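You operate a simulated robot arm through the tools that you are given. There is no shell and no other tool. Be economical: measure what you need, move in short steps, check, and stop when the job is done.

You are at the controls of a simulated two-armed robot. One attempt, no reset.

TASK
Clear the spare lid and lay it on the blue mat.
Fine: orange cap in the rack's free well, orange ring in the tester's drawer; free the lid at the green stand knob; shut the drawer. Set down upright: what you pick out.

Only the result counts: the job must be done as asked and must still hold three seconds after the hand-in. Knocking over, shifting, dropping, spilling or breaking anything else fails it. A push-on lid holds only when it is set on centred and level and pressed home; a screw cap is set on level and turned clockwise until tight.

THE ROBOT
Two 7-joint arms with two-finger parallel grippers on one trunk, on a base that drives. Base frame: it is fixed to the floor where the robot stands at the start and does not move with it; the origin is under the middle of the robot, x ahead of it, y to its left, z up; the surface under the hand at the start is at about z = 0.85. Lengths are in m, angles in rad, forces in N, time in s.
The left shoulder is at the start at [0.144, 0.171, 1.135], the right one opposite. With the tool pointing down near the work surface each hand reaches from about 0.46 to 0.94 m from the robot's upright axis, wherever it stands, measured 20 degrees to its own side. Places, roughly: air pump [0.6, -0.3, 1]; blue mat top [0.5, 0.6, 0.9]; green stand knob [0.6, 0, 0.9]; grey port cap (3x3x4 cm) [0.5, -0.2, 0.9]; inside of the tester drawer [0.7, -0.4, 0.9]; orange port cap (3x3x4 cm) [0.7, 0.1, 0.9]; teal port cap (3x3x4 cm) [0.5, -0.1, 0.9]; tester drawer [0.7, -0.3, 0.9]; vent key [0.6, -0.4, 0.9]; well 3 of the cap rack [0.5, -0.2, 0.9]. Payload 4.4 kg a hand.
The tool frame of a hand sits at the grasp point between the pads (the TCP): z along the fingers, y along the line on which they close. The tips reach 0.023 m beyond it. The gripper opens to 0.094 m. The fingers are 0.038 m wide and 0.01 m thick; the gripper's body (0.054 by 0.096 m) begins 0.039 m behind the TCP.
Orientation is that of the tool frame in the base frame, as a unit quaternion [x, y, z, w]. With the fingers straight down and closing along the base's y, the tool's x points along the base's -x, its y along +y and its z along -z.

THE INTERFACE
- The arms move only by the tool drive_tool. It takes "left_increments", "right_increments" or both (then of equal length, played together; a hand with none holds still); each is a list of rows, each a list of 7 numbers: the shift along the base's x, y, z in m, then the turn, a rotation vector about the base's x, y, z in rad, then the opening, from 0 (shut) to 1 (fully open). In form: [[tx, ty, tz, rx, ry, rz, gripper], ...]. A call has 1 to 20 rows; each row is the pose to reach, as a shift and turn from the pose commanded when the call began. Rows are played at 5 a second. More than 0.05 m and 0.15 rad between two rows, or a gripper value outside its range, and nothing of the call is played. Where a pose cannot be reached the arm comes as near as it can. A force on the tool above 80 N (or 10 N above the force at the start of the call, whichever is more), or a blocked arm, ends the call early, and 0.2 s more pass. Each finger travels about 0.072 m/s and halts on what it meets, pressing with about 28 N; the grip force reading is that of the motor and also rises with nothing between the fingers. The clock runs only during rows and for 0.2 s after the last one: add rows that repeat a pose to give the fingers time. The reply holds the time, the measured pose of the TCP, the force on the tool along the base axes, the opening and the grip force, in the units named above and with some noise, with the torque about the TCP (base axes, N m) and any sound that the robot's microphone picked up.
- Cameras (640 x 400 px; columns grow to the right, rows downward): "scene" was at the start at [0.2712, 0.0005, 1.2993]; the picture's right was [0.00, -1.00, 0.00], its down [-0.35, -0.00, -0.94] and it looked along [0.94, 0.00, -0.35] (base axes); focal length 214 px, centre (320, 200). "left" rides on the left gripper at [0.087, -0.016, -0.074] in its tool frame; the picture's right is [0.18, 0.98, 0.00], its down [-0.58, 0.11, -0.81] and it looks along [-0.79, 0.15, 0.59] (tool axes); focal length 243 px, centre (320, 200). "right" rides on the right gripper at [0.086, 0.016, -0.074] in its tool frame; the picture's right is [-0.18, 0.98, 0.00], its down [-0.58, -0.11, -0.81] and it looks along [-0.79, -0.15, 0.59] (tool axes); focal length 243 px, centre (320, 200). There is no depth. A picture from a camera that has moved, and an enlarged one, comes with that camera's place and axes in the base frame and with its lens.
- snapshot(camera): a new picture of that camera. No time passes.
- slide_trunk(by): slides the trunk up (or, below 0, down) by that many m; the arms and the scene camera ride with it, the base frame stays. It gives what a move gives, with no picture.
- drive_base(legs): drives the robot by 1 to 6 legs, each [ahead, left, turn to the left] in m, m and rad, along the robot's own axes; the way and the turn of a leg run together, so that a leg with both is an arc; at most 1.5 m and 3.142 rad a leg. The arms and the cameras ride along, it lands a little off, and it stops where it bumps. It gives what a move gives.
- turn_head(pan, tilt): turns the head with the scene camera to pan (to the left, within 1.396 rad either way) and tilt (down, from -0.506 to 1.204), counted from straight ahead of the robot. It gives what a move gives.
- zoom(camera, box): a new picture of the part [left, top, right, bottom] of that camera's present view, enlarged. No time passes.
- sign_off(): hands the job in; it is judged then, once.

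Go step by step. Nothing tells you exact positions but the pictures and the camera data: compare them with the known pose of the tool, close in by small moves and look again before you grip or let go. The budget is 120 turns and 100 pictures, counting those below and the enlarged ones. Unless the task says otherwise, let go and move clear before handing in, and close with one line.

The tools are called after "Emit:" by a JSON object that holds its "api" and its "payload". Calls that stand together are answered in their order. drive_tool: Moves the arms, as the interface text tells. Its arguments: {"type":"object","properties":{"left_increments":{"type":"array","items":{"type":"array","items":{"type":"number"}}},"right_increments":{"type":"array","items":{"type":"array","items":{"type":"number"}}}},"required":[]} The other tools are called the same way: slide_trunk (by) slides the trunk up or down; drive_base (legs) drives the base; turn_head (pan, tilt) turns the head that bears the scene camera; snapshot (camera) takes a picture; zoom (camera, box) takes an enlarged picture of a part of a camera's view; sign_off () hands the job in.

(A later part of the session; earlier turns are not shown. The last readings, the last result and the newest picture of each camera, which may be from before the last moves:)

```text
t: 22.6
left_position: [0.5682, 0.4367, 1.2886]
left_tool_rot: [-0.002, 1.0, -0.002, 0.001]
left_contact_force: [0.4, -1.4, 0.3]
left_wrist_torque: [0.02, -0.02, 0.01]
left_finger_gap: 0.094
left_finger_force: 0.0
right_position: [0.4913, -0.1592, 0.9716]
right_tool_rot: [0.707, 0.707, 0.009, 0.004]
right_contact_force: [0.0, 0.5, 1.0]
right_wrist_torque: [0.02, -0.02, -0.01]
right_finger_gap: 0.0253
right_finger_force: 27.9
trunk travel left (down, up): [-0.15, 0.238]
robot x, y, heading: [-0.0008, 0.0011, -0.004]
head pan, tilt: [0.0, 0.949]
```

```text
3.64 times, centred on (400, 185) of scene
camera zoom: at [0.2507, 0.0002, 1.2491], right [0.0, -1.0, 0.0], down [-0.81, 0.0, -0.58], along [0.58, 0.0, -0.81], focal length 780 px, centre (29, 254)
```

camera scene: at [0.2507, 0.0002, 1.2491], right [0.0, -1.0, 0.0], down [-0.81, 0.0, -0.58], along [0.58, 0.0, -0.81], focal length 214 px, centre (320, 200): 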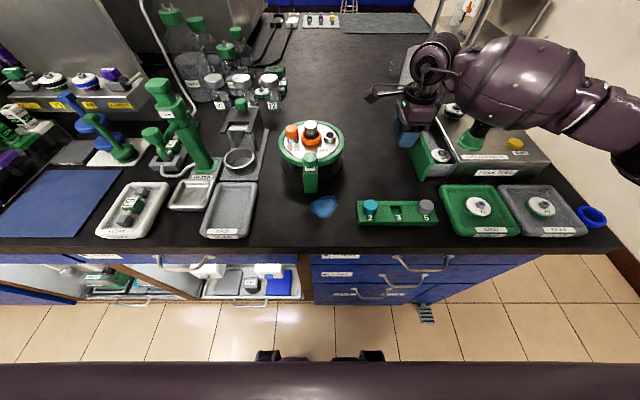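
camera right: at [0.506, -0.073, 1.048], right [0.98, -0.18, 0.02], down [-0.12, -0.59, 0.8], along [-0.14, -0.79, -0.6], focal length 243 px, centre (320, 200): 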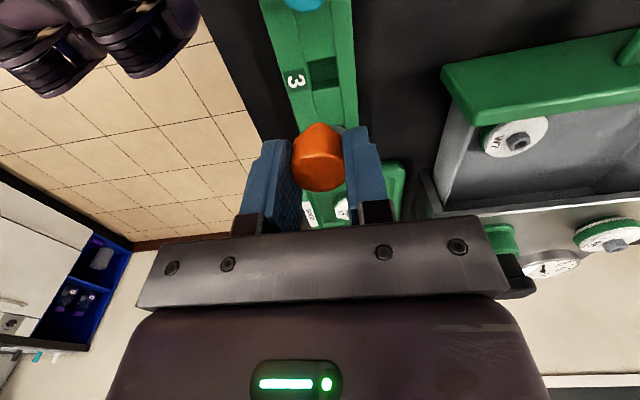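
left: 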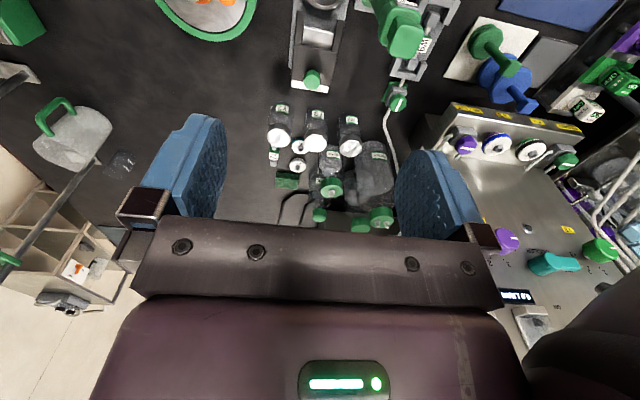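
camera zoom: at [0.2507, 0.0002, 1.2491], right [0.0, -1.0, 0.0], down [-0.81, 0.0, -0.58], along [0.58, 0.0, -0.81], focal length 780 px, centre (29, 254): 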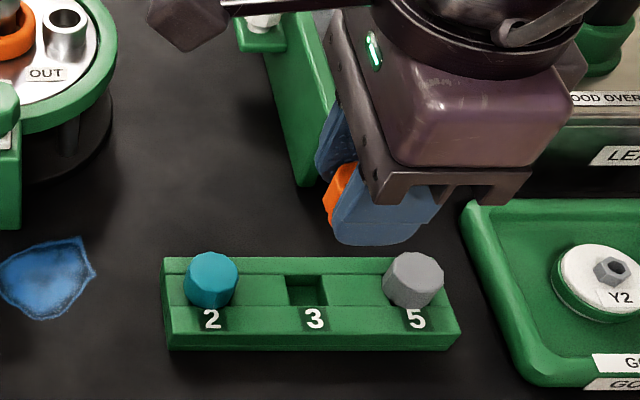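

Emit:
{"api": "drive_tool", "payload": {"right_increments": [[0.002, -0.001, -0.025, 0, 0, 0, 0], [0.002, -0.001, -0.048, 0, 0, 0, 0], [0.002, -0.001, -0.048, 0, 0, 0, 0]]}}

Emit:
{"api": "zoom", "payload": {"camera": "right", "box": [200, 40, 440, 220]}}

Emit:
{"api": "zoom", "payload": {"camera": "scene", "box": [330, 130, 470, 240]}}

```text
t: 23.4
left_position: [0.5669, 0.4356, 1.2889]
left_tool_rot: [-0.001, 1.0, 0.0, 0.001]
left_contact_force: [0.6, -0.5, 0.3]
left_wrist_torque: [0.0, 0.02, -0.03]
left_finger_gap: 0.0939
left_finger_force: 0.0
right_position: [0.4931, -0.1607, 0.9222]
right_tool_rot: [0.707, 0.707, 0.01, 0.005]
right_contact_force: [0.7, -0.5, 0.4]
right_wrist_torque: [0.0, -0.01, 0.02]
right_finger_gap: 0.0254
right_finger_force: 28.3
trunk travel left (down, up): [-0.15, 0.238]
robot x, y, heading: [0.0019, 0.0013, -0.003]
head pan, tilt: [0.0, 0.949]
```

```text
2.22 times, centred on (320, 130) of right
camera zoom: at [0.5083, -0.074, 0.9999], right [0.98, -0.18, 0.02], down [-0.13, -0.59, 0.8], along [-0.14, -0.79, -0.6], focal length 539 px, centre (320, 356)
```

zoom: 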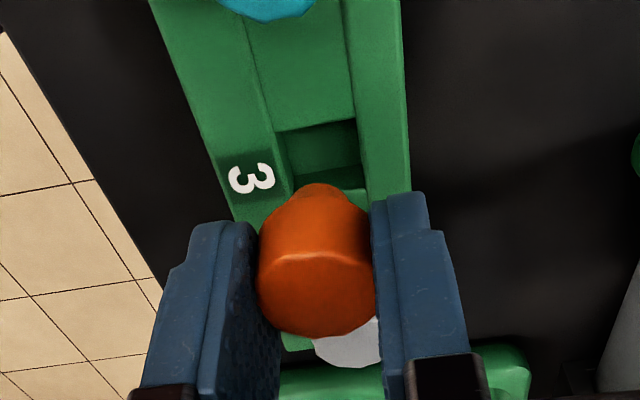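

```text
3.64 times, centred on (400, 185) of scene
camera zoom: at [0.2506, 0.0001, 1.2491], right [0.0, -1.0, 0.0], down [-0.81, 0.0, -0.58], along [0.58, 0.0, -0.81], focal length 780 px, centre (29, 254)
```

zoom: 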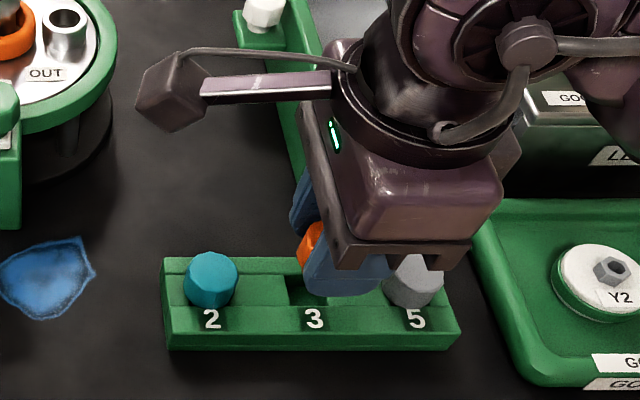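

Emit:
{"api": "drive_tool", "payload": {"right_increments": [[0.002, 0.002, -0.005, 0, 0, 0, 0], [0.002, 0.002, -0.01, 0, 0, 0, 0], [0.002, 0.002, -0.015, 0, 0, 0, 0], [0.002, 0.002, -0.015, 0, 0, 0, 0]]}}

Emit:
{"api": "zoom", "payload": {"camera": "right", "box": [200, 40, 440, 220]}}

```text
t: 24.4
left_position: [0.5667, 0.4364, 1.2894]
left_tool_rot: [-0.001, 1.0, 0.0, 0.001]
left_contact_force: [-0.4, -0.2, -1.0]
left_wrist_torque: [0.01, 0.0, 0.0]
left_finger_gap: 0.0938
left_finger_force: 0.0
right_position: [0.496, -0.1596, 0.9091]
right_tool_rot: [0.707, 0.707, 0.009, 0.004]
right_contact_force: [0.4, 0.0, -0.7]
right_wrist_torque: [-0.01, 0.0, -0.03]
right_finger_gap: 0.0251
right_finger_force: 27.5
trunk travel left (down, up): [-0.15, 0.238]
robot x, y, heading: [-0.0024, 0.0001, -0.002]
head pan, tilt: [0.0, 0.949]
```

```text
2.22 times, centred on (320, 130) of right
camera zoom: at [0.511, -0.0724, 0.9852], right [0.98, -0.18, 0.02], down [-0.13, -0.59, 0.8], along [-0.14, -0.79, -0.6], focal length 539 px, centre (320, 356)
```

zoom: 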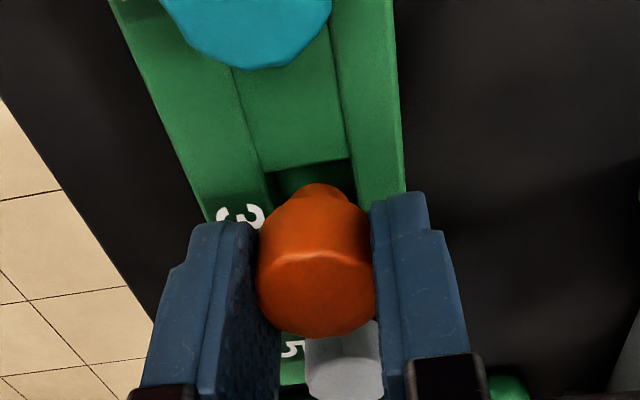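

Emit:
{"api": "drive_tool", "payload": {"right_increments": [[-0.001, 0, -0.005, 0, 0, 0, 0], [-0.001, 0, -0.01, 0, 0, 0, 0], [-0.001, 0, -0.014, 0, 0, 0, 0], [-0.001, 0, -0.014, 0, 0, 0, 0]]}}

Emit:
{"api": "zoom", "payload": {"camera": "right", "box": [200, 40, 440, 220]}}

Emit:
{"api": "zoom", "payload": {"camera": "scene", "box": [330, 130, 470, 240]}}

```text
t: 25.4
left_position: [0.567, 0.4357, 1.2898]
left_tool_rot: [-0.001, 1.0, 0.0, 0.001]
left_contact_force: [-0.7, 0.0, -0.6]
left_wrist_torque: [0.0, 0.0, -0.01]
left_finger_gap: 0.0938
left_finger_force: 0.1
right_position: [0.4945, -0.159, 0.894]
right_tool_rot: [0.707, 0.707, 0.009, 0.004]
right_contact_force: [1.1, -1.6, 0.2]
right_wrist_torque: [-0.03, 0.01, -0.01]
right_finger_gap: 0.0251
right_finger_force: 27.9
trunk travel left (down, up): [-0.15, 0.238]
robot x, y, heading: [0.0016, 0.0009, 0.004]
head pan, tilt: [0.0, 0.949]
```

```text
2.22 times, centred on (320, 130) of right
camera zoom: at [0.5095, -0.0721, 0.9713], right [0.98, -0.18, 0.02], down [-0.12, -0.59, 0.8], along [-0.14, -0.79, -0.6], focal length 539 px, centre (320, 356)
```

zoom: 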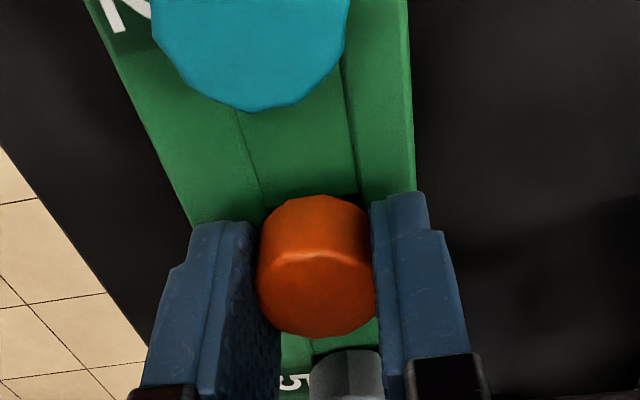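

```text
3.64 times, centred on (400, 185) of scene
camera zoom: at [0.2508, 0.0, 1.249], right [0.0, -1.0, 0.0], down [-0.81, 0.0, -0.58], along [0.58, 0.0, -0.81], focal length 780 px, centre (29, 254)
```

zoom: 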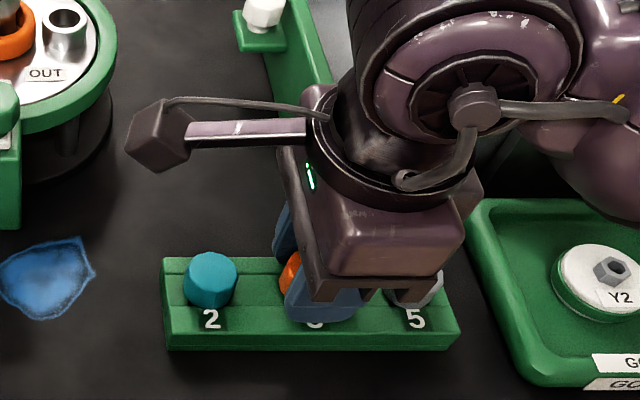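

Emit:
{"api": "drive_tool", "payload": {"right_increments": [[0, 0, -0.002, 0, 0, 0, 0], [0, 0, -0.004, 0, 0, 0, 0], [0, 0, -0.004, 0, 0, 0, 0]]}}

```text
t: 26.2
left_position: [0.5657, 0.4346, 1.2914]
left_tool_rot: [-0.001, 1.0, -0.001, 0.002]
left_contact_force: [-0.1, 0.1, -0.1]
left_wrist_torque: [0.03, 0.01, 0.0]
left_finger_gap: 0.0941
left_finger_force: 0.1
right_position: [0.4942, -0.1586, 0.8944]
right_tool_rot: [0.707, 0.707, 0.011, 0.006]
right_contact_force: [2.8, -4.5, 24.6]
right_wrist_torque: [-0.46, 0.38, 0.12]
right_finger_gap: 0.0252
right_finger_force: 28.0
trunk travel left (down, up): [-0.15, 0.238]
robot x, y, heading: [0.0003, 0.0005, 0.001]
head pan, tilt: [0.0, 0.949]
```

Contact is felt at z≈0.893; either the cap is seated or the tips are on the rack. I'll ease back 1 mm and open a little to see.

Emit:
{"api": "drive_tool", "payload": {"right_increments": [[0, 0, 0.002, 0, 0, 0, 0], [0, 0, 0.002, 0, 0, 0, 0.35], [0, 0, 0.002, 0, 0, 0, 0.45], [0, 0, 0.002, 0, 0, 0, 0.45]]}}

Emit:
{"api": "zoom", "payload": {"camera": "right", "box": [200, 40, 440, 220]}}

```text
t: 27.2
left_position: [0.566, 0.4354, 1.289]
left_tool_rot: [-0.001, 1.0, -0.001, 0.001]
left_contact_force: [0.0, 1.3, 0.0]
left_wrist_torque: [-0.04, 0.01, -0.01]
left_finger_gap: 0.0936
left_finger_force: 0.0
right_position: [0.4936, -0.159, 0.8934]
right_tool_rot: [0.707, 0.707, 0.01, 0.005]
right_contact_force: [5.4, 0.0, 20.1]
right_wrist_torque: [-0.31, 0.38, 0.04]
right_finger_gap: 0.0397
right_finger_force: 0.1
trunk travel left (down, up): [-0.15, 0.238]
robot x, y, heading: [-0.0019, -0.0018, 0.004]
head pan, tilt: [0.0, 0.949]
```

```text
2.22 times, centred on (320, 130) of right
camera zoom: at [0.5089, -0.0717, 0.97], right [0.98, -0.18, 0.02], down [-0.13, -0.59, 0.8], along [-0.14, -0.79, -0.6], focal length 539 px, centre (320, 356)
```

zoom: 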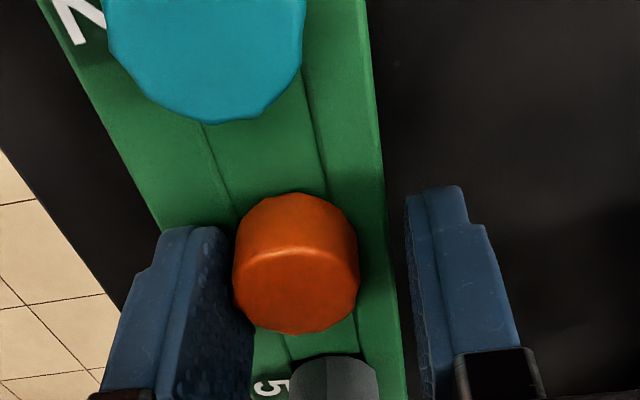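

Emit:
{"api": "drive_tool", "payload": {"right_increments": [[0.003, 0, 0.006, 0, 0, 0, 0.55], [0.003, 0, 0.02, 0, 0, 0, 0.55], [0.003, 0, 0.05, 0, 0, 0, 0.6], [0.003, 0, 0.09, 0, 0, 0, 0.6], [0.04, 0.02, 0.11, 0, 0, 0, 0.6], [0.08, 0.04, 0.12, 0, 0, 0, 0.6], [0.12, 0.06, 0.12, 0, 0, 0, 0.6], [0.12, 0.06, 0.12, 0, 0, 0, 0.6]]}}

Emit:
{"api": "zoom", "payload": {"camera": "scene", "box": [330, 130, 470, 240]}}

Emit:
{"api": "zoom", "payload": {"camera": "scene", "box": [250, 100, 350, 200]}}

```text
t: 29.0
left_position: [0.5672, 0.435, 1.2899]
left_tool_rot: [-0.001, 1.0, 0.0, 0.0]
left_contact_force: [0.2, 0.2, -0.1]
left_wrist_torque: [-0.04, -0.01, -0.04]
left_finger_gap: 0.094
left_finger_force: 0.0
right_position: [0.6153, -0.0999, 1.014]
right_tool_rot: [0.707, 0.707, 0.009, 0.005]
right_contact_force: [-0.3, 0.2, -0.5]
right_wrist_torque: [0.02, -0.04, 0.02]
right_finger_gap: 0.0564
right_finger_force: 0.1
trunk travel left (down, up): [-0.15, 0.238]
robot x, y, heading: [-0.0008, -0.0013, 0.002]
head pan, tilt: [0.0, 0.949]
```

```text
3.64 times, centred on (400, 185) of scene
camera zoom: at [0.2503, -0.0004, 1.2491], right [0.0, -1.0, 0.0], down [-0.81, 0.0, -0.58], along [0.58, 0.0, -0.81], focal length 780 px, centre (29, 254)
```

zoom: 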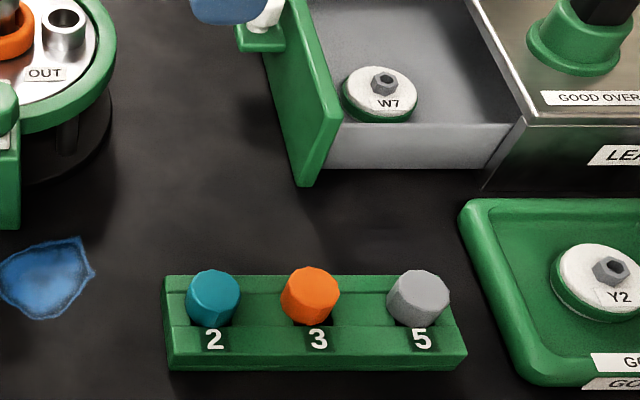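

```text
4.00 times, centred on (300, 150) of scene
camera zoom: at [0.2503, -0.0004, 1.2491], right [0.0, -1.0, 0.0], down [-0.81, 0.0, -0.58], along [0.58, 0.0, -0.81], focal length 858 px, centre (400, 400)
```

zoom: 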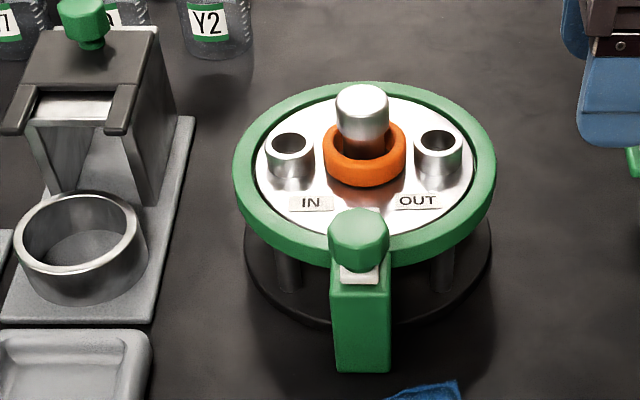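

The cap is seated upright in well 3, but the opening finger dragged the rack about 15 mm toward me. I'll set it back by gripping the rack's sides (about 51 mm wide) and centring it at x≈0.494 again; first I go above it.

Emit:
{"api": "drive_tool", "payload": {"right_increments": [[-0.04, -0.02, 0, 0, 0, 0, 0.8], [-0.08, -0.04, 0, 0, 0, 0, 1], [-0.11, -0.052, 0, 0, 0, 0, 1], [-0.135, -0.06, -0.01, 0, 0, 0, 1], [-0.135, -0.06, -0.03, 0, 0, 0, 1], [-0.135, -0.06, -0.03, 0, 0, 0, 1]]}}

Emit:
{"api": "snapshot", "payload": {"camera": "right"}}

```text
t: 30.4
left_position: [0.5667, 0.4353, 1.2897]
left_tool_rot: [-0.001, 1.0, 0.0, 0.001]
left_contact_force: [-0.6, 0.2, 0.5]
left_wrist_torque: [0.01, 0.0, 0.01]
left_finger_gap: 0.0941
left_finger_force: 0.1
right_position: [0.4797, -0.1588, 0.9826]
right_tool_rot: [0.707, 0.707, 0.01, 0.005]
right_contact_force: [0.3, 1.5, 0.2]
right_wrist_torque: [0.04, 0.0, 0.02]
right_finger_gap: 0.094
right_finger_force: 0.0
trunk travel left (down, up): [-0.15, 0.238]
robot x, y, heading: [-0.004, -0.001, 0.0]
head pan, tilt: [0.0, 0.949]
```

```text
55 pictures are left
camera right: at [0.494, -0.0728, 1.0593], right [0.98, -0.18, 0.02], down [-0.13, -0.59, 0.8], along [-0.14, -0.79, -0.6], focal length 243 px, centre (320, 200)
```

right: 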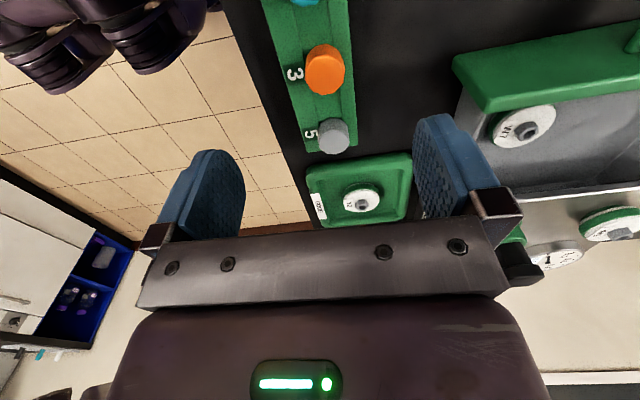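

Emit:
{"api": "drive_tool", "payload": {"right_increments": [[-0.001, 0, -0.04, 0, 0, 0, 1], [-0.001, 0, -0.08, 0, 0, 0, 1], [-0.001, 0, -0.1, 0, 0, 0, 1], [-0.001, 0, -0.1, 0, 0, 0, 1]]}}

Emit:
{"api": "snapshot", "payload": {"camera": "right"}}

```text
t: 31.4
left_position: [0.5655, 0.4352, 1.2892]
left_tool_rot: [0.0, 1.0, -0.001, 0.0]
left_contact_force: [-0.6, -0.4, 0.7]
left_wrist_torque: [-0.02, 0.0, -0.02]
left_finger_gap: 0.0939
left_finger_force: 0.0
right_position: [0.479, -0.1594, 0.8834]
right_tool_rot: [0.708, 0.706, 0.01, 0.005]
right_contact_force: [-0.6, -0.5, 0.3]
right_wrist_torque: [0.01, 0.0, 0.0]
right_finger_gap: 0.094
right_finger_force: 0.0
trunk travel left (down, up): [-0.15, 0.238]
robot x, y, heading: [0.0002, 0.0007, -0.004]
head pan, tilt: [0.0, 0.949]
```

```text
54 pictures are left
camera right: at [0.4935, -0.0724, 0.9591], right [0.98, -0.19, 0.02], down [-0.13, -0.59, 0.8], along [-0.14, -0.79, -0.6], focal length 243 px, centre (320, 200)
```

right: 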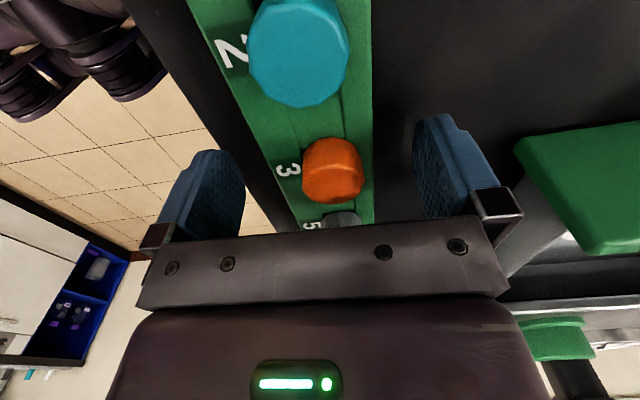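

The fingers straddle the rack freely. I'll lower 4 mm, close on the rack, shift it +15 mm in x, and open.

Emit:
{"api": "drive_tool", "payload": {"right_increments": [[0, 0, -0.004, 0, 0, 0, 0.8], [0, 0, -0.004, 0, 0, 0, 0.65], [0, 0, -0.004, 0, 0, 0, 0.55], [0, 0, -0.004, 0, 0, 0, 0.5], [0, 0, -0.004, 0, 0, 0, 0.5]]}}

```text
t: 32.6
left_position: [0.5676, 0.4346, 1.2896]
left_tool_rot: [-0.001, 1.0, -0.001, 0.001]
left_contact_force: [-0.6, -0.6, 0.0]
left_wrist_torque: [0.0, 0.02, -0.01]
left_finger_gap: 0.0942
left_finger_force: 0.0
right_position: [0.4788, -0.1586, 0.8791]
right_tool_rot: [0.707, 0.707, 0.009, 0.004]
right_contact_force: [0.1, -0.9, 0.9]
right_wrist_torque: [-0.02, 0.1, 0.06]
right_finger_gap: 0.0524
right_finger_force: 28.2
trunk travel left (down, up): [-0.15, 0.238]
robot x, y, heading: [0.0027, -0.0008, -0.002]
head pan, tilt: [0.0, 0.949]
```

Emit:
{"api": "drive_tool", "payload": {"right_increments": [[0.004, 0, 0, 0, 0, 0, 0.5], [0.008, 0, 0, 0, 0, 0, 0.5], [0.012, 0, 0, 0, 0, 0, 0.5], [0.0155, 0, 0, 0, 0, 0, 0.5], [0.0155, 0, 0, 0, 0, 0, 0.5]]}}

Emit:
{"api": "zoom", "payload": {"camera": "scene", "box": [330, 130, 470, 240]}}

```text
t: 33.8
left_position: [0.5671, 0.436, 1.2881]
left_tool_rot: [-0.001, 1.0, -0.002, 0.001]
left_contact_force: [0.9, -0.1, -0.3]
left_wrist_torque: [-0.04, 0.01, 0.01]
left_finger_gap: 0.0938
left_finger_force: 0.0
right_position: [0.4925, -0.1591, 0.8793]
right_tool_rot: [0.707, 0.707, 0.009, 0.004]
right_contact_force: [-2.7, 0.4, 4.1]
right_wrist_torque: [-0.12, 0.22, -0.03]
right_finger_gap: 0.0525
right_finger_force: 27.7
trunk travel left (down, up): [-0.15, 0.238]
robot x, y, heading: [0.0025, 0.0006, -0.002]
head pan, tilt: [0.0, 0.949]
```

```text
3.64 times, centred on (400, 185) of scene
camera zoom: at [0.2504, 0.0002, 1.2491], right [0.0, -1.0, 0.0], down [-0.81, 0.0, -0.58], along [0.58, 0.0, -0.81], focal length 780 px, centre (29, 254)
```

zoom: 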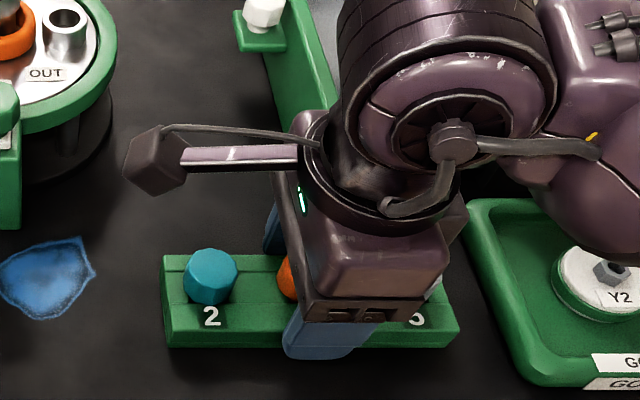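

Within ~2 mm of its original place. I'll back 1.5 mm, release and lift.

Emit:
{"api": "drive_tool", "payload": {"right_increments": [[-0.0015, 0, 0, 0, 0, 0, 0.5], [-0.0015, 0, 0, 0, 0, 0, 0.5], [-0.0015, 0, 0, 0, 0, 0, 0.7], [-0.0015, 0, 0, 0, 0, 0, 0.9], [-0.0015, 0, 0.02, 0, 0, 0, 0.9], [-0.0015, 0, 0.06, 0, 0, 0, 0.9], [-0.0015, 0, 0.1, 0, 0, 0, 0.9], [0.01, 0.03, 0.13, 0, 0, 0, 0.9], [0.03, 0.06, 0.16, 0, 0, 0, 0.9], [0.06, 0.09, 0.18, 0, 0, 0, 0.8], [0.09, 0.12, 0.19, 0, 0, 0, 0.8], [0.12, 0.15, 0.19, 0, 0, 0, 0.8], [0.12, 0.15, 0.19, 0, 0, 0, 0.8]]}}

Emit:
{"api": "snapshot", "payload": {"camera": "scene"}}

Emit:
{"api": "zoom", "payload": {"camera": "scene", "box": [330, 130, 470, 240]}}

```text
t: 36.6
left_position: [0.5665, 0.4352, 1.2894]
left_tool_rot: [0.0, 1.0, 0.0, 0.001]
left_contact_force: [-0.6, 0.0, -0.3]
left_wrist_torque: [0.02, -0.03, 0.0]
left_finger_gap: 0.0942
left_finger_force: 0.1
right_position: [0.6142, -0.0094, 1.0699]
right_tool_rot: [0.707, 0.707, 0.01, 0.004]
right_contact_force: [0.1, 0.7, 0.0]
right_wrist_torque: [0.0, 0.01, -0.01]
right_finger_gap: 0.075
right_finger_force: 0.1
trunk travel left (down, up): [-0.15, 0.238]
robot x, y, heading: [-0.0, -0.002, 0.003]
head pan, tilt: [0.0, 0.949]
```

```text
52 pictures are left
camera scene: at [0.2505, -0.0005, 1.2491], right [0.0, -1.0, 0.0], down [-0.81, 0.0, -0.58], along [0.58, 0.0, -0.81], focal length 214 px, centre (320, 200)
```

scene: 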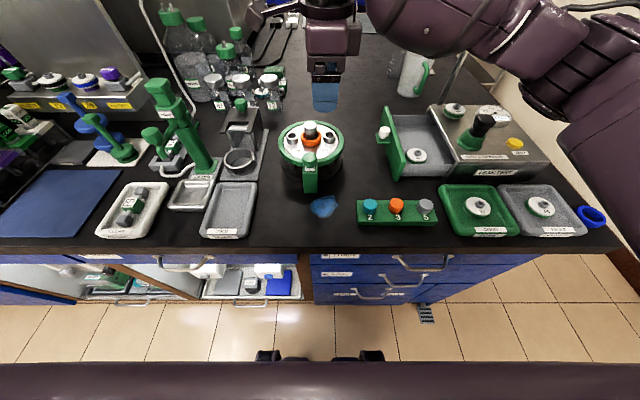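

```text
3.64 times, centred on (400, 185) of scene
camera zoom: at [0.2505, -0.0005, 1.2491], right [0.0, -1.0, 0.0], down [-0.81, 0.0, -0.58], along [0.58, 0.0, -0.81], focal length 780 px, centre (29, 254)
```

zoom: 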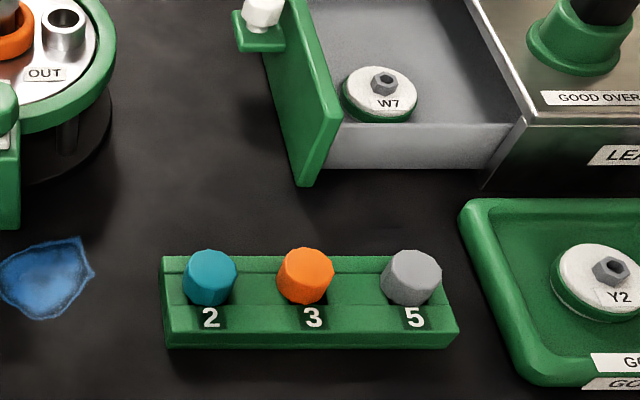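

The rack is back in place with the cap in well 3. Now the ring around the central post: I'll go above it.

Emit:
{"api": "drive_tool", "payload": {"right_increments": [[0.025, 0.015, 0, 0, 0, 0, 0.9], [0.052, 0.031, 0, 0, 0, 0, 0.9], [0.052, 0.031, -0.03, 0, 0, 0, 0.9], [0.052, 0.031, -0.05, 0, 0, 0, 0.85], [0.052, 0.031, -0.05, 0, 0, 0, 0.85]]}}

Emit:
{"api": "snapshot", "payload": {"camera": "right"}}

Emit:
{"api": "zoom", "payload": {"camera": "scene", "box": [250, 100, 350, 200]}}

```text
t: 37.8
left_position: [0.5666, 0.4354, 1.2889]
left_tool_rot: [-0.001, 1.0, 0.001, 0.001]
left_contact_force: [0.9, 0.2, 0.2]
left_wrist_torque: [-0.03, -0.04, 0.02]
left_finger_gap: 0.0939
left_finger_force: 0.1
right_position: [0.6655, 0.0223, 1.019]
right_tool_rot: [0.706, 0.708, 0.01, 0.005]
right_contact_force: [0.5, -0.2, 0.4]
right_wrist_torque: [0.0, -0.02, 0.0]
right_finger_gap: 0.0798
right_finger_force: 0.0
trunk travel left (down, up): [-0.15, 0.238]
robot x, y, heading: [0.0007, 0.0005, 0.005]
head pan, tilt: [0.0, 0.949]
```

```text
50 pictures are left
camera right: at [0.6808, 0.1086, 1.0957], right [0.98, -0.18, 0.02], down [-0.13, -0.59, 0.8], along [-0.14, -0.79, -0.6], focal length 243 px, centre (320, 200)
```

right: 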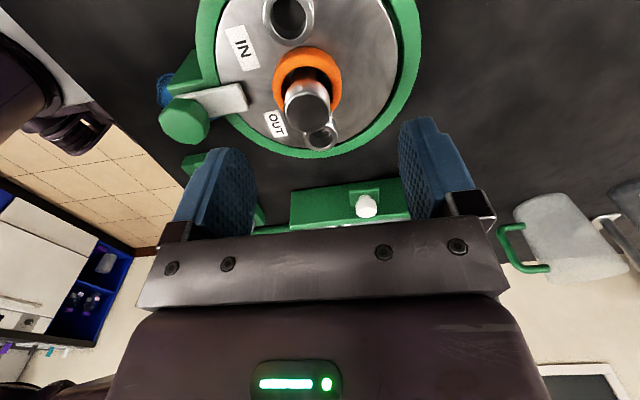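

```text
4.00 times, centred on (300, 150) of scene
camera zoom: at [0.2506, 0.0, 1.2491], right [0.0, -1.0, 0.0], down [-0.81, 0.0, -0.58], along [0.58, 0.0, -0.81], focal length 858 px, centre (400, 400)
```

zoom: 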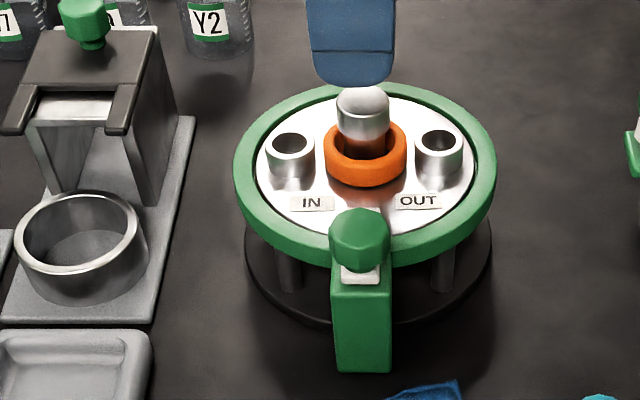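

Ring centre is at about (0.658, 0.021, 0.925). I'll narrow the opening to 60 mm, so as to miss the lock tongue, and descend.

Emit:
{"api": "drive_tool", "payload": {"right_increments": [[-0.008, -0.001, -0.02, 0, 0, 0, 0.65], [-0.008, -0.001, -0.04, 0, 0, 0, 0.65], [-0.008, -0.001, -0.06, 0, 0, 0, 0.65], [-0.008, -0.001, -0.07, 0, 0, 0, 0.65], [-0.008, -0.001, -0.07, 0, 0, 0, 0.65]]}}

Emit:
{"api": "zoom", "payload": {"camera": "right", "box": [200, 40, 440, 220]}}

Emit:
{"api": "zoom", "payload": {"camera": "scene", "box": [250, 100, 350, 200]}}

```text
t: 39.0
left_position: [0.5676, 0.4347, 1.2893]
left_tool_rot: [-0.001, 1.0, -0.001, 0.002]
left_contact_force: [-0.2, -0.2, 0.7]
left_wrist_torque: [-0.04, -0.01, 0.02]
left_finger_gap: 0.0941
left_finger_force: 0.1
right_position: [0.6579, 0.021, 0.9489]
right_tool_rot: [0.707, 0.707, 0.009, 0.005]
right_contact_force: [-0.5, 0.7, 0.1]
right_wrist_torque: [0.02, -0.03, -0.05]
right_finger_gap: 0.0612
right_finger_force: 0.0
trunk travel left (down, up): [-0.15, 0.238]
robot x, y, heading: [0.0034, -0.0012, -0.001]
head pan, tilt: [0.0, 0.949]
```

```text
2.22 times, centred on (320, 130) of right
camera zoom: at [0.6731, 0.1076, 1.0252], right [0.98, -0.18, 0.02], down [-0.13, -0.59, 0.8], along [-0.14, -0.79, -0.6], focal length 539 px, centre (320, 356)
```

zoom: 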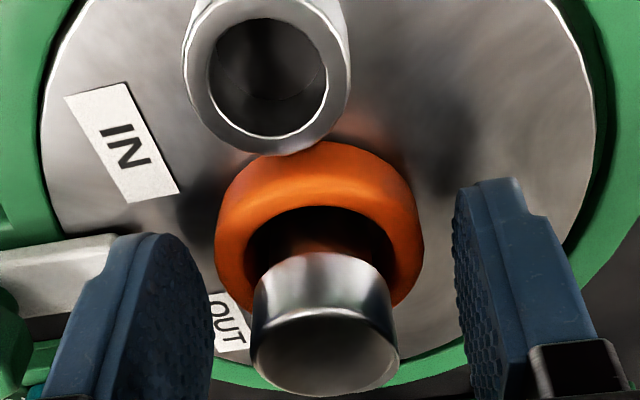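

```text
4.00 times, centred on (300, 150) of scene
camera zoom: at [0.2507, 0.0001, 1.249], right [0.0, -1.0, 0.0], down [-0.81, 0.0, -0.58], along [0.58, 0.0, -0.81], focal length 858 px, centre (400, 400)
```

zoom: 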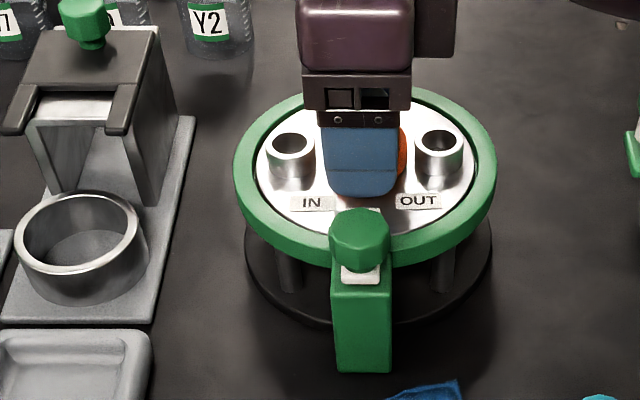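

Emit:
{"api": "drive_tool", "payload": {"right_increments": [[-0.001, 0, -0.003, 0, 0, 0, 0.65], [-0.001, 0, -0.007, 0, 0, 0, 0.65], [-0.001, 0, -0.007, 0, 0, 0, 0.65]]}}

Emit:
{"api": "zoom", "payload": {"camera": "scene", "box": [250, 100, 350, 200]}}

```text
t: 39.8
left_position: [0.566, 0.4354, 1.2895]
left_tool_rot: [-0.001, 1.0, 0.0, 0.001]
left_contact_force: [0.0, -0.2, 0.0]
left_wrist_torque: [-0.02, 0.01, 0.04]
left_finger_gap: 0.094
left_finger_force: 0.1
right_position: [0.6573, 0.0209, 0.9412]
right_tool_rot: [0.707, 0.707, 0.01, 0.004]
right_contact_force: [0.3, -0.1, 0.9]
right_wrist_torque: [-0.04, 0.04, 0.0]
right_finger_gap: 0.0609
right_finger_force: 0.1
trunk travel left (down, up): [-0.15, 0.238]
robot x, y, heading: [-0.0021, -0.0025, 0.006]
head pan, tilt: [0.0, 0.949]
```

```text
4.00 times, centred on (300, 150) of scene
camera zoom: at [0.2507, 0.0001, 1.249], right [0.0, -1.0, 0.0], down [-0.81, 0.0, -0.58], along [0.58, 0.0, -0.81], focal length 858 px, centre (400, 400)
```

zoom: 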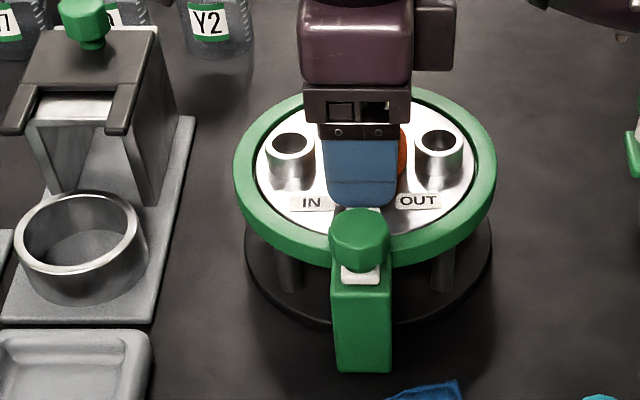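

Emit:
{"api": "drive_tool", "payload": {"right_increments": [[0, 0, 0, 0, 0, 0, 0.5], [0, 0, 0, 0, 0, 0, 0.35], [0, 0, 0, 0, 0, 0, 0.35], [0, 0, 0, 0, 0, 0, 0.35]]}}

```text
t: 40.8
left_position: [0.5672, 0.4365, 1.2882]
left_tool_rot: [-0.001, 1.0, -0.001, 0.001]
left_contact_force: [0.0, -0.3, 0.9]
left_wrist_torque: [0.0, 0.01, -0.01]
left_finger_gap: 0.0939
left_finger_force: 0.1
right_position: [0.6564, 0.0206, 0.942]
right_tool_rot: [0.708, 0.707, 0.01, 0.004]
right_contact_force: [0.2, 0.3, 0.7]
right_wrist_torque: [0.03, 0.0, 0.0]
right_finger_gap: 0.0478
right_finger_force: 28.3
trunk travel left (down, up): [-0.15, 0.238]
robot x, y, heading: [-0.002, 0.0014, -0.001]
head pan, tilt: [0.0, 0.949]
```

Gripped at 48 mm. Lift the ring gently off the post.

Emit:
{"api": "drive_tool", "payload": {"right_increments": [[0, 0, 0.005, 0, 0, 0, 0.3], [0, 0, 0.015, 0, 0, 0, 0.3], [0, 0, 0.03, 0, 0, 0, 0.3], [0, 0, 0.05, 0, 0, 0, 0.3], [0, 0, 0.08, 0, 0, 0, 0.3], [0, 0, 0.08, 0, 0, 0, 0.3]]}}

Emit:
{"api": "zoom", "payload": {"camera": "scene", "box": [250, 100, 350, 200]}}

Emit:
{"api": "zoom", "payload": {"camera": "right", "box": [200, 40, 440, 220]}}

```text
t: 42.2
left_position: [0.5687, 0.4358, 1.2879]
left_tool_rot: [-0.001, 1.0, 0.0, 0.0]
left_contact_force: [-0.3, 0.1, -0.6]
left_wrist_torque: [-0.03, 0.01, 0.0]
left_finger_gap: 0.0939
left_finger_force: 0.0
right_position: [0.6581, 0.0212, 1.023]
right_tool_rot: [0.707, 0.707, 0.009, 0.004]
right_contact_force: [-0.2, -0.9, -0.5]
right_wrist_torque: [0.0, 0.0, -0.02]
right_finger_gap: 0.0477
right_finger_force: 27.7
trunk travel left (down, up): [-0.15, 0.238]
robot x, y, heading: [-0.0025, 0.0009, -0.0]
head pan, tilt: [0.0, 0.949]
```

```text
4.00 times, centred on (300, 150) of scene
camera zoom: at [0.2514, 0.0001, 1.2487], right [0.0, -1.0, 0.0], down [-0.81, 0.0, -0.58], along [0.58, 0.0, -0.81], focal length 858 px, centre (400, 400)
```

zoom: 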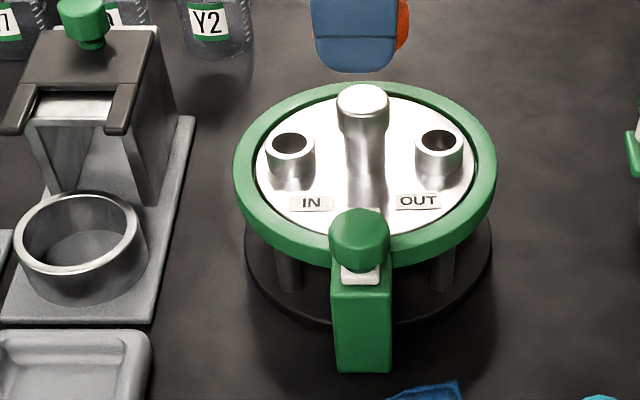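

```text
2.22 times, centred on (320, 130) of right
camera zoom: at [0.6724, 0.1076, 1.098], right [0.98, -0.18, 0.02], down [-0.12, -0.59, 0.8], along [-0.14, -0.79, -0.6], focal length 539 px, centre (320, 356)
```

zoom: 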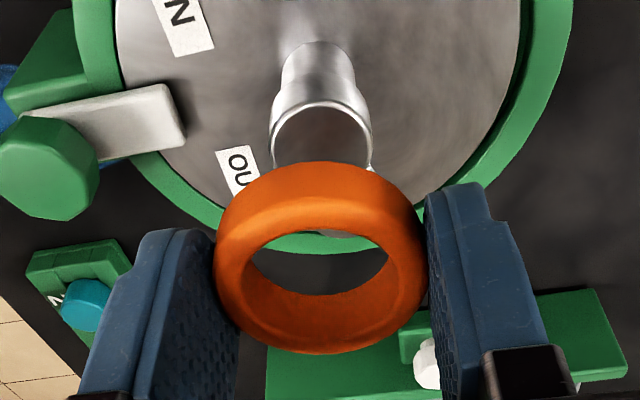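

The ring is in hand. I'll carry it over the open drawer, at about (0.727, -0.238).

Emit:
{"api": "drive_tool", "payload": {"right_increments": [[0.0, -0.02, 0.03, 0, 0, 0, 0.3], [0.015, -0.06, 0.04, 0, 0, 0, 0.3], [0.03, -0.1, 0.04, 0, 0, 0, 0.3], [0.045, -0.14, 0.04, 0, 0, 0, 0.3], [0.06, -0.18, 0.04, 0, 0, 0, 0.3], [0.069, -0.22, 0.03, 0, 0, 0, 0.3], [0.069, -0.259, 0.01, 0, 0, 0, 0.3], [0.069, -0.259, -0.03, 0, 0, 0, 0.3], [0.069, -0.259, -0.06, 0, 0, 0, 0.3], [0.069, -0.259, -0.06, 0, 0, 0, 0.3]]}}

Emit:
{"api": "snapshot", "payload": {"camera": "right"}}

Emit:
{"api": "zoom", "payload": {"camera": "scene", "box": [360, 80, 560, 200]}}

```text
t: 44.4
left_position: [0.5668, 0.4359, 1.2896]
left_tool_rot: [0.0, 1.0, 0.0, 0.0]
left_contact_force: [-0.7, 0.5, -0.1]
left_wrist_torque: [-0.02, 0.02, 0.03]
left_finger_gap: 0.094
left_finger_force: 0.0
right_position: [0.7255, -0.2385, 0.9625]
right_tool_rot: [0.707, 0.707, 0.009, 0.004]
right_contact_force: [1.1, 0.7, 0.5]
right_wrist_torque: [0.01, -0.01, -0.03]
right_finger_gap: 0.0475
right_finger_force: 28.1
trunk travel left (down, up): [-0.15, 0.238]
robot x, y, heading: [0.0029, -0.001, -0.002]
head pan, tilt: [0.0, 0.949]
```

```text
43 pictures are left
camera right: at [0.7405, -0.1516, 1.0386], right [0.98, -0.18, 0.02], down [-0.13, -0.59, 0.8], along [-0.14, -0.79, -0.6], focal length 243 px, centre (320, 200)
```

right: 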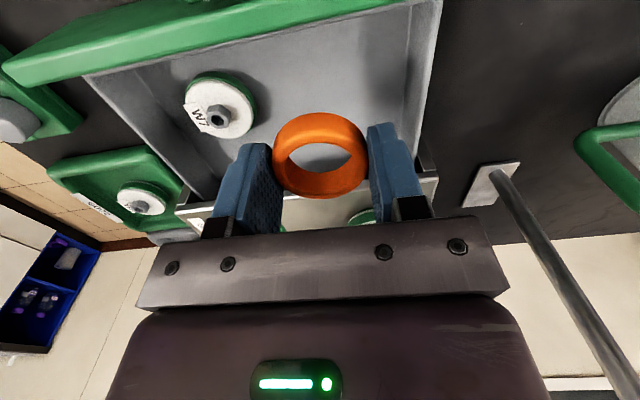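

```text
3.20 times, centred on (460, 140) of scene
camera zoom: at [0.2504, 0.0003, 1.2492], right [0.0, -1.0, 0.0], down [-0.81, 0.0, -0.58], along [0.58, 0.0, -0.81], focal length 686 px, centre (-128, 392)
```

zoom: 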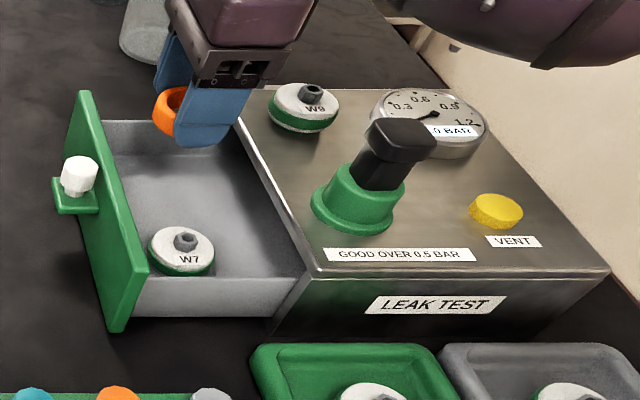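

Clearances are good. I'll lower the ring until it touches the floor.

Emit:
{"api": "drive_tool", "payload": {"right_increments": [[0, 0.003, -0.02, 0, 0, 0, 0.3], [0, 0.003, -0.04, 0, 0, 0, 0.3], [0, 0.003, -0.055, 0, 0, 0, 0.3], [0, 0.003, -0.06, 0, 0, 0, 0.3], [0, 0.003, -0.06, 0, 0, 0, 0.3]]}}

Emit:
{"api": "zoom", "payload": {"camera": "right", "box": [160, 0, 460, 220]}}

Emit:
{"api": "zoom", "payload": {"camera": "scene", "box": [370, 80, 490, 200]}}

```text
t: 45.6
left_position: [0.5668, 0.436, 1.2898]
left_tool_rot: [-0.001, 1.0, 0.0, 0.0]
left_contact_force: [-0.3, 0.8, 0.8]
left_wrist_torque: [-0.01, -0.01, 0.0]
left_finger_gap: 0.094
left_finger_force: 0.1
right_position: [0.7262, -0.2344, 0.9026]
right_tool_rot: [0.707, 0.707, 0.009, 0.004]
right_contact_force: [0.3, -0.2, -0.1]
right_wrist_torque: [-0.01, 0.01, 0.02]
right_finger_gap: 0.048
right_finger_force: 28.2
trunk travel left (down, up): [-0.15, 0.238]
robot x, y, heading: [0.0022, 0.0011, -0.004]
head pan, tilt: [0.0, 0.949]
```

```text
1.82 times, centred on (310, 110) of right
camera zoom: at [0.7415, -0.1481, 0.9782], right [0.98, -0.18, 0.02], down [-0.12, -0.59, 0.8], along [-0.14, -0.79, -0.6], focal length 441 px, centre (338, 364)
```

zoom: 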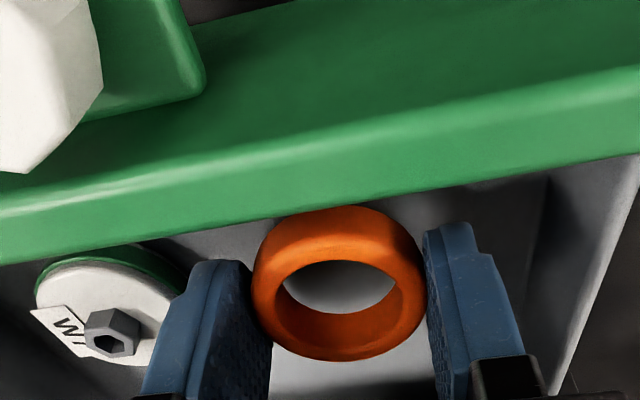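

```text
3.33 times, centred on (430, 140) of scene
camera zoom: at [0.2508, 0.0001, 1.249], right [0.0, -1.0, 0.0], down [-0.81, 0.0, -0.58], along [0.58, 0.0, -0.81], focal length 715 px, centre (-47, 400)
```

zoom: 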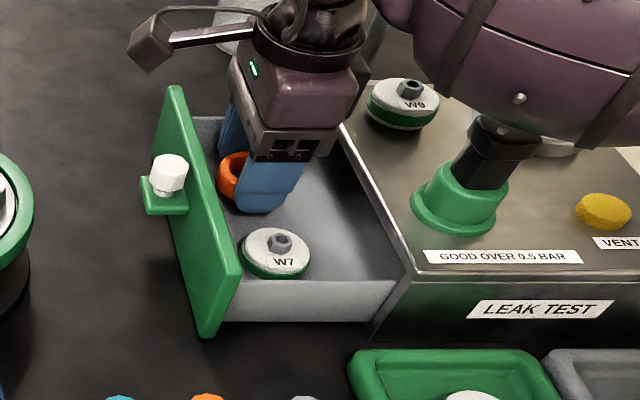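

Emit:
{"api": "drive_tool", "payload": {"right_increments": [[0, 0, -0.003, 0, 0, 0, 0.3], [0, 0, -0.006, 0, 0, 0, 0.3], [0, 0, -0.009, 0, 0, 0, 0.3], [0, 0, -0.009, 0, 0, 0, 0.3]]}}

```text
t: 46.6
left_position: [0.5669, 0.4346, 1.2893]
left_tool_rot: [-0.002, 1.0, 0.0, 0.001]
left_contact_force: [-0.1, 0.3, 0.2]
left_wrist_torque: [0.0, -0.02, 0.02]
left_finger_gap: 0.094
left_finger_force: 0.1
right_position: [0.7255, -0.2345, 0.8929]
right_tool_rot: [0.707, 0.707, 0.009, 0.004]
right_contact_force: [0.2, 0.2, -0.3]
right_wrist_torque: [0.02, 0.04, -0.01]
right_finger_gap: 0.0478
right_finger_force: 28.2
trunk travel left (down, up): [-0.15, 0.238]
robot x, y, heading: [-0.0032, -0.0006, 0.001]
head pan, tilt: [0.0, 0.949]
```

Emit:
{"api": "drive_tool", "payload": {"right_increments": [[0, 0, -0.002, 0, 0, 0, 0.3], [0, 0, -0.004, 0, 0, 0, 0.3], [0, 0, -0.006, 0, 0, 0, 0.3], [0, 0, -0.006, 0, 0, 0, 0.3]]}}

Emit:
{"api": "zoom", "payload": {"camera": "scene", "box": [370, 80, 490, 200]}}

```text
t: 47.6
left_position: [0.5662, 0.4367, 1.2893]
left_tool_rot: [-0.001, 1.0, -0.002, 0.001]
left_contact_force: [0.1, -0.1, 0.2]
left_wrist_torque: [0.01, -0.01, 0.01]
left_finger_gap: 0.0942
left_finger_force: 0.0
right_position: [0.7268, -0.2349, 0.8884]
right_tool_rot: [0.707, 0.707, 0.01, 0.005]
right_contact_force: [0.1, -0.9, 6.5]
right_wrist_torque: [-0.02, 0.2, -0.04]
right_finger_gap: 0.0475
right_finger_force: 27.7
trunk travel left (down, up): [-0.15, 0.238]
robot x, y, heading: [0.0024, -0.0011, -0.004]
head pan, tilt: [0.0, 0.949]
```

```text
3.33 times, centred on (430, 140) of scene
camera zoom: at [0.2503, 0.0002, 1.2493], right [0.0, -1.0, 0.0], down [-0.81, 0.0, -0.58], along [0.58, 0.0, -0.81], focal length 715 px, centre (-47, 400)
```

zoom: 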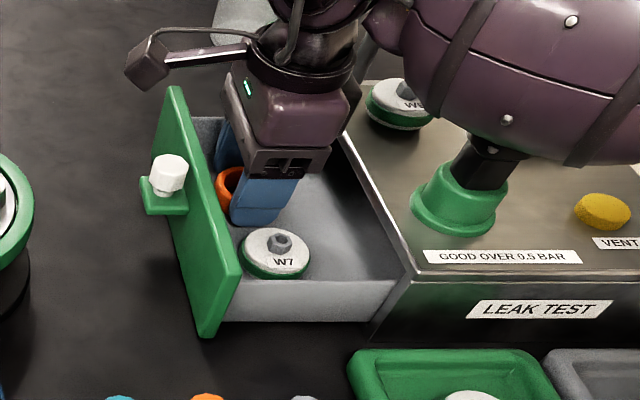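

Light contact: the ring is on the floor. Ease up 1.5 mm, open, and lift away.

Emit:
{"api": "drive_tool", "payload": {"right_increments": [[0, 0, 0.0015, 0, 0, 0, 0.3], [0, 0, 0.0015, 0, 0, 0, 0.55], [0, 0, 0.0015, 0, 0, 0, 0.6], [0, 0, 0.005, 0, 0, 0, 0.6], [0, 0, 0.03, 0, 0, 0, 0.6], [0, 0, 0.07, 0, 0, 0, 0.6], [0, 0.03, 0.1, 0, 0, 0, 0.8], [-0.02, 0.07, 0.12, 0, 0, 0, 1], [-0.031, 0.085, 0.12, 0, 0, 0, 1], [-0.031, 0.085, 0.12, 0, 0, 0, 1]]}}

Emit:
{"api": "zoom", "payload": {"camera": "scene", "box": [370, 80, 490, 200]}}

Emit:
{"api": "snapshot", "payload": {"camera": "right"}}

```text
t: 49.8
left_position: [0.5665, 0.4351, 1.2889]
left_tool_rot: [0.0, 1.0, 0.0, 0.001]
left_contact_force: [-0.6, 0.4, 0.9]
left_wrist_torque: [0.01, 0.02, -0.01]
left_finger_gap: 0.0938
left_finger_force: 0.1
right_position: [0.6932, -0.1502, 1.0072]
right_tool_rot: [0.707, 0.707, 0.009, 0.004]
right_contact_force: [0.0, -0.1, 0.4]
right_wrist_torque: [-0.02, 0.0, -0.02]
right_finger_gap: 0.0941
right_finger_force: 0.0
trunk travel left (down, up): [-0.15, 0.238]
robot x, y, heading: [0.0005, 0.0002, 0.003]
head pan, tilt: [0.0, 0.949]
```

```text
3.33 times, centred on (430, 140) of scene
camera zoom: at [0.2507, 0.0001, 1.249], right [0.0, -1.0, 0.0], down [-0.81, 0.0, -0.58], along [0.58, 0.0, -0.81], focal length 715 px, centre (-47, 400)
```

zoom: 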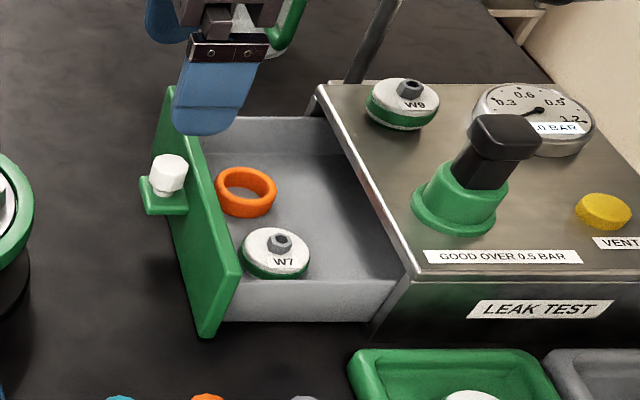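

```text
37 pictures are left
camera right: at [0.7088, -0.0637, 1.0839], right [0.98, -0.18, 0.02], down [-0.12, -0.59, 0.8], along [-0.14, -0.79, -0.6], focal length 243 px, centre (320, 200)
```

right: 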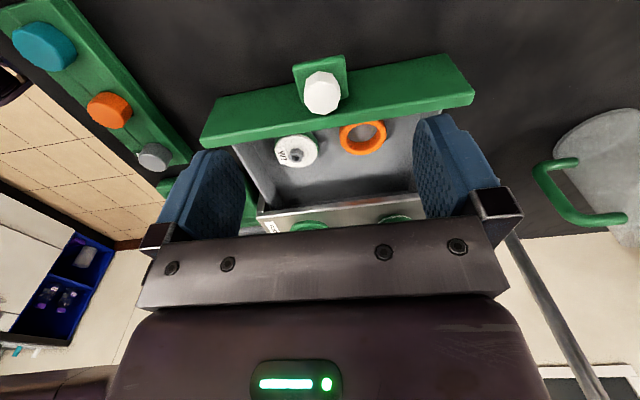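

The ring lies flat in the drawer. I'll regrip the knob as before and push the drawer shut.

Emit:
{"api": "drive_tool", "payload": {"right_increments": [[0.001, 0, -0.04, 0, 0, 0, 1], [0.001, 0, -0.08, 0, 0, 0, 1], [0.001, 0, -0.094, 0, 0, 0, 1], [0.001, 0, -0.094, 0, 0, 0, 0.7], [0.001, 0, -0.094, 0, 0, 0, 0.4], [0.001, 0, -0.094, 0, 0, 0, 0.3], [0.001, 0, -0.094, 0, 0, 0, 0.3]]}}

```text
t: 51.4
left_position: [0.5659, 0.435, 1.2892]
left_tool_rot: [-0.001, 1.0, 0.0, 0.001]
left_contact_force: [-0.4, 0.6, 0.8]
left_wrist_torque: [0.01, 0.02, 0.02]
left_finger_gap: 0.0943
left_finger_force: 0.0
right_position: [0.6951, -0.1498, 0.9133]
right_tool_rot: [0.707, 0.707, 0.009, 0.004]
right_contact_force: [-0.4, -0.3, 0.2]
right_wrist_torque: [0.06, 0.06, 0.04]
right_finger_gap: 0.0398
right_finger_force: 44.5
trunk travel left (down, up): [-0.15, 0.238]
robot x, y, heading: [-0.0027, 0.0008, -0.003]
head pan, tilt: [0.0, 0.949]
```

Emit:
{"api": "drive_tool", "payload": {"right_increments": [[0, -0.015, 0, 0, 0, 0, 0.3], [0, -0.03, 0, 0, 0, 0, 0.3], [0, -0.045, 0, 0, 0, 0, 0.3], [0, -0.06, 0, 0, 0, 0, 0.3], [0, -0.075, 0, 0, 0, 0, 0.3], [0, -0.09, 0, 0, 0, 0, 0.3], [0, -0.103, 0, 0, 0, 0, 0.3], [0, -0.11, 0, 0, 0, 0, 0.3], [0, -0.114, 0, 0, 0, 0, 0.3], [0, -0.114, 0, 0, 0, 0, 0.3]]}}

Emit:
{"api": "zoom", "payload": {"camera": "scene", "box": [380, 70, 540, 190]}}

```text
t: 53.6
left_position: [0.5662, 0.4375, 1.2898]
left_tool_rot: [0.0, 1.0, -0.001, 0.0]
left_contact_force: [-0.3, 0.0, -0.6]
left_wrist_torque: [-0.01, -0.02, 0.04]
left_finger_gap: 0.0941
left_finger_force: 0.1
right_position: [0.6941, -0.2605, 0.9134]
right_tool_rot: [0.707, 0.708, 0.01, 0.004]
right_contact_force: [-13.6, 18.8, -9.9]
right_wrist_torque: [-0.04, 0.79, -0.85]
right_finger_gap: 0.04
right_finger_force: 44.9
trunk travel left (down, up): [-0.15, 0.238]
robot x, y, heading: [-0.0013, -0.001, 0.0]
head pan, tilt: [0.0, 0.949]
```

```text
3.33 times, centred on (460, 130) of scene
camera zoom: at [0.2504, 0.0019, 1.2489], right [0.0, -1.0, 0.0], down [-0.81, 0.0, -0.58], along [0.58, 0.0, -0.81], focal length 715 px, centre (-147, 433)
```

zoom: 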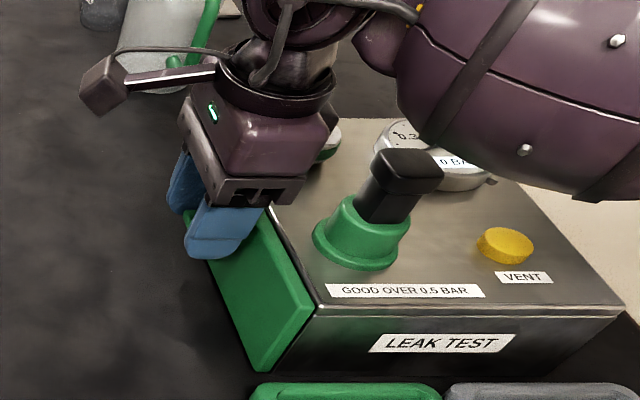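

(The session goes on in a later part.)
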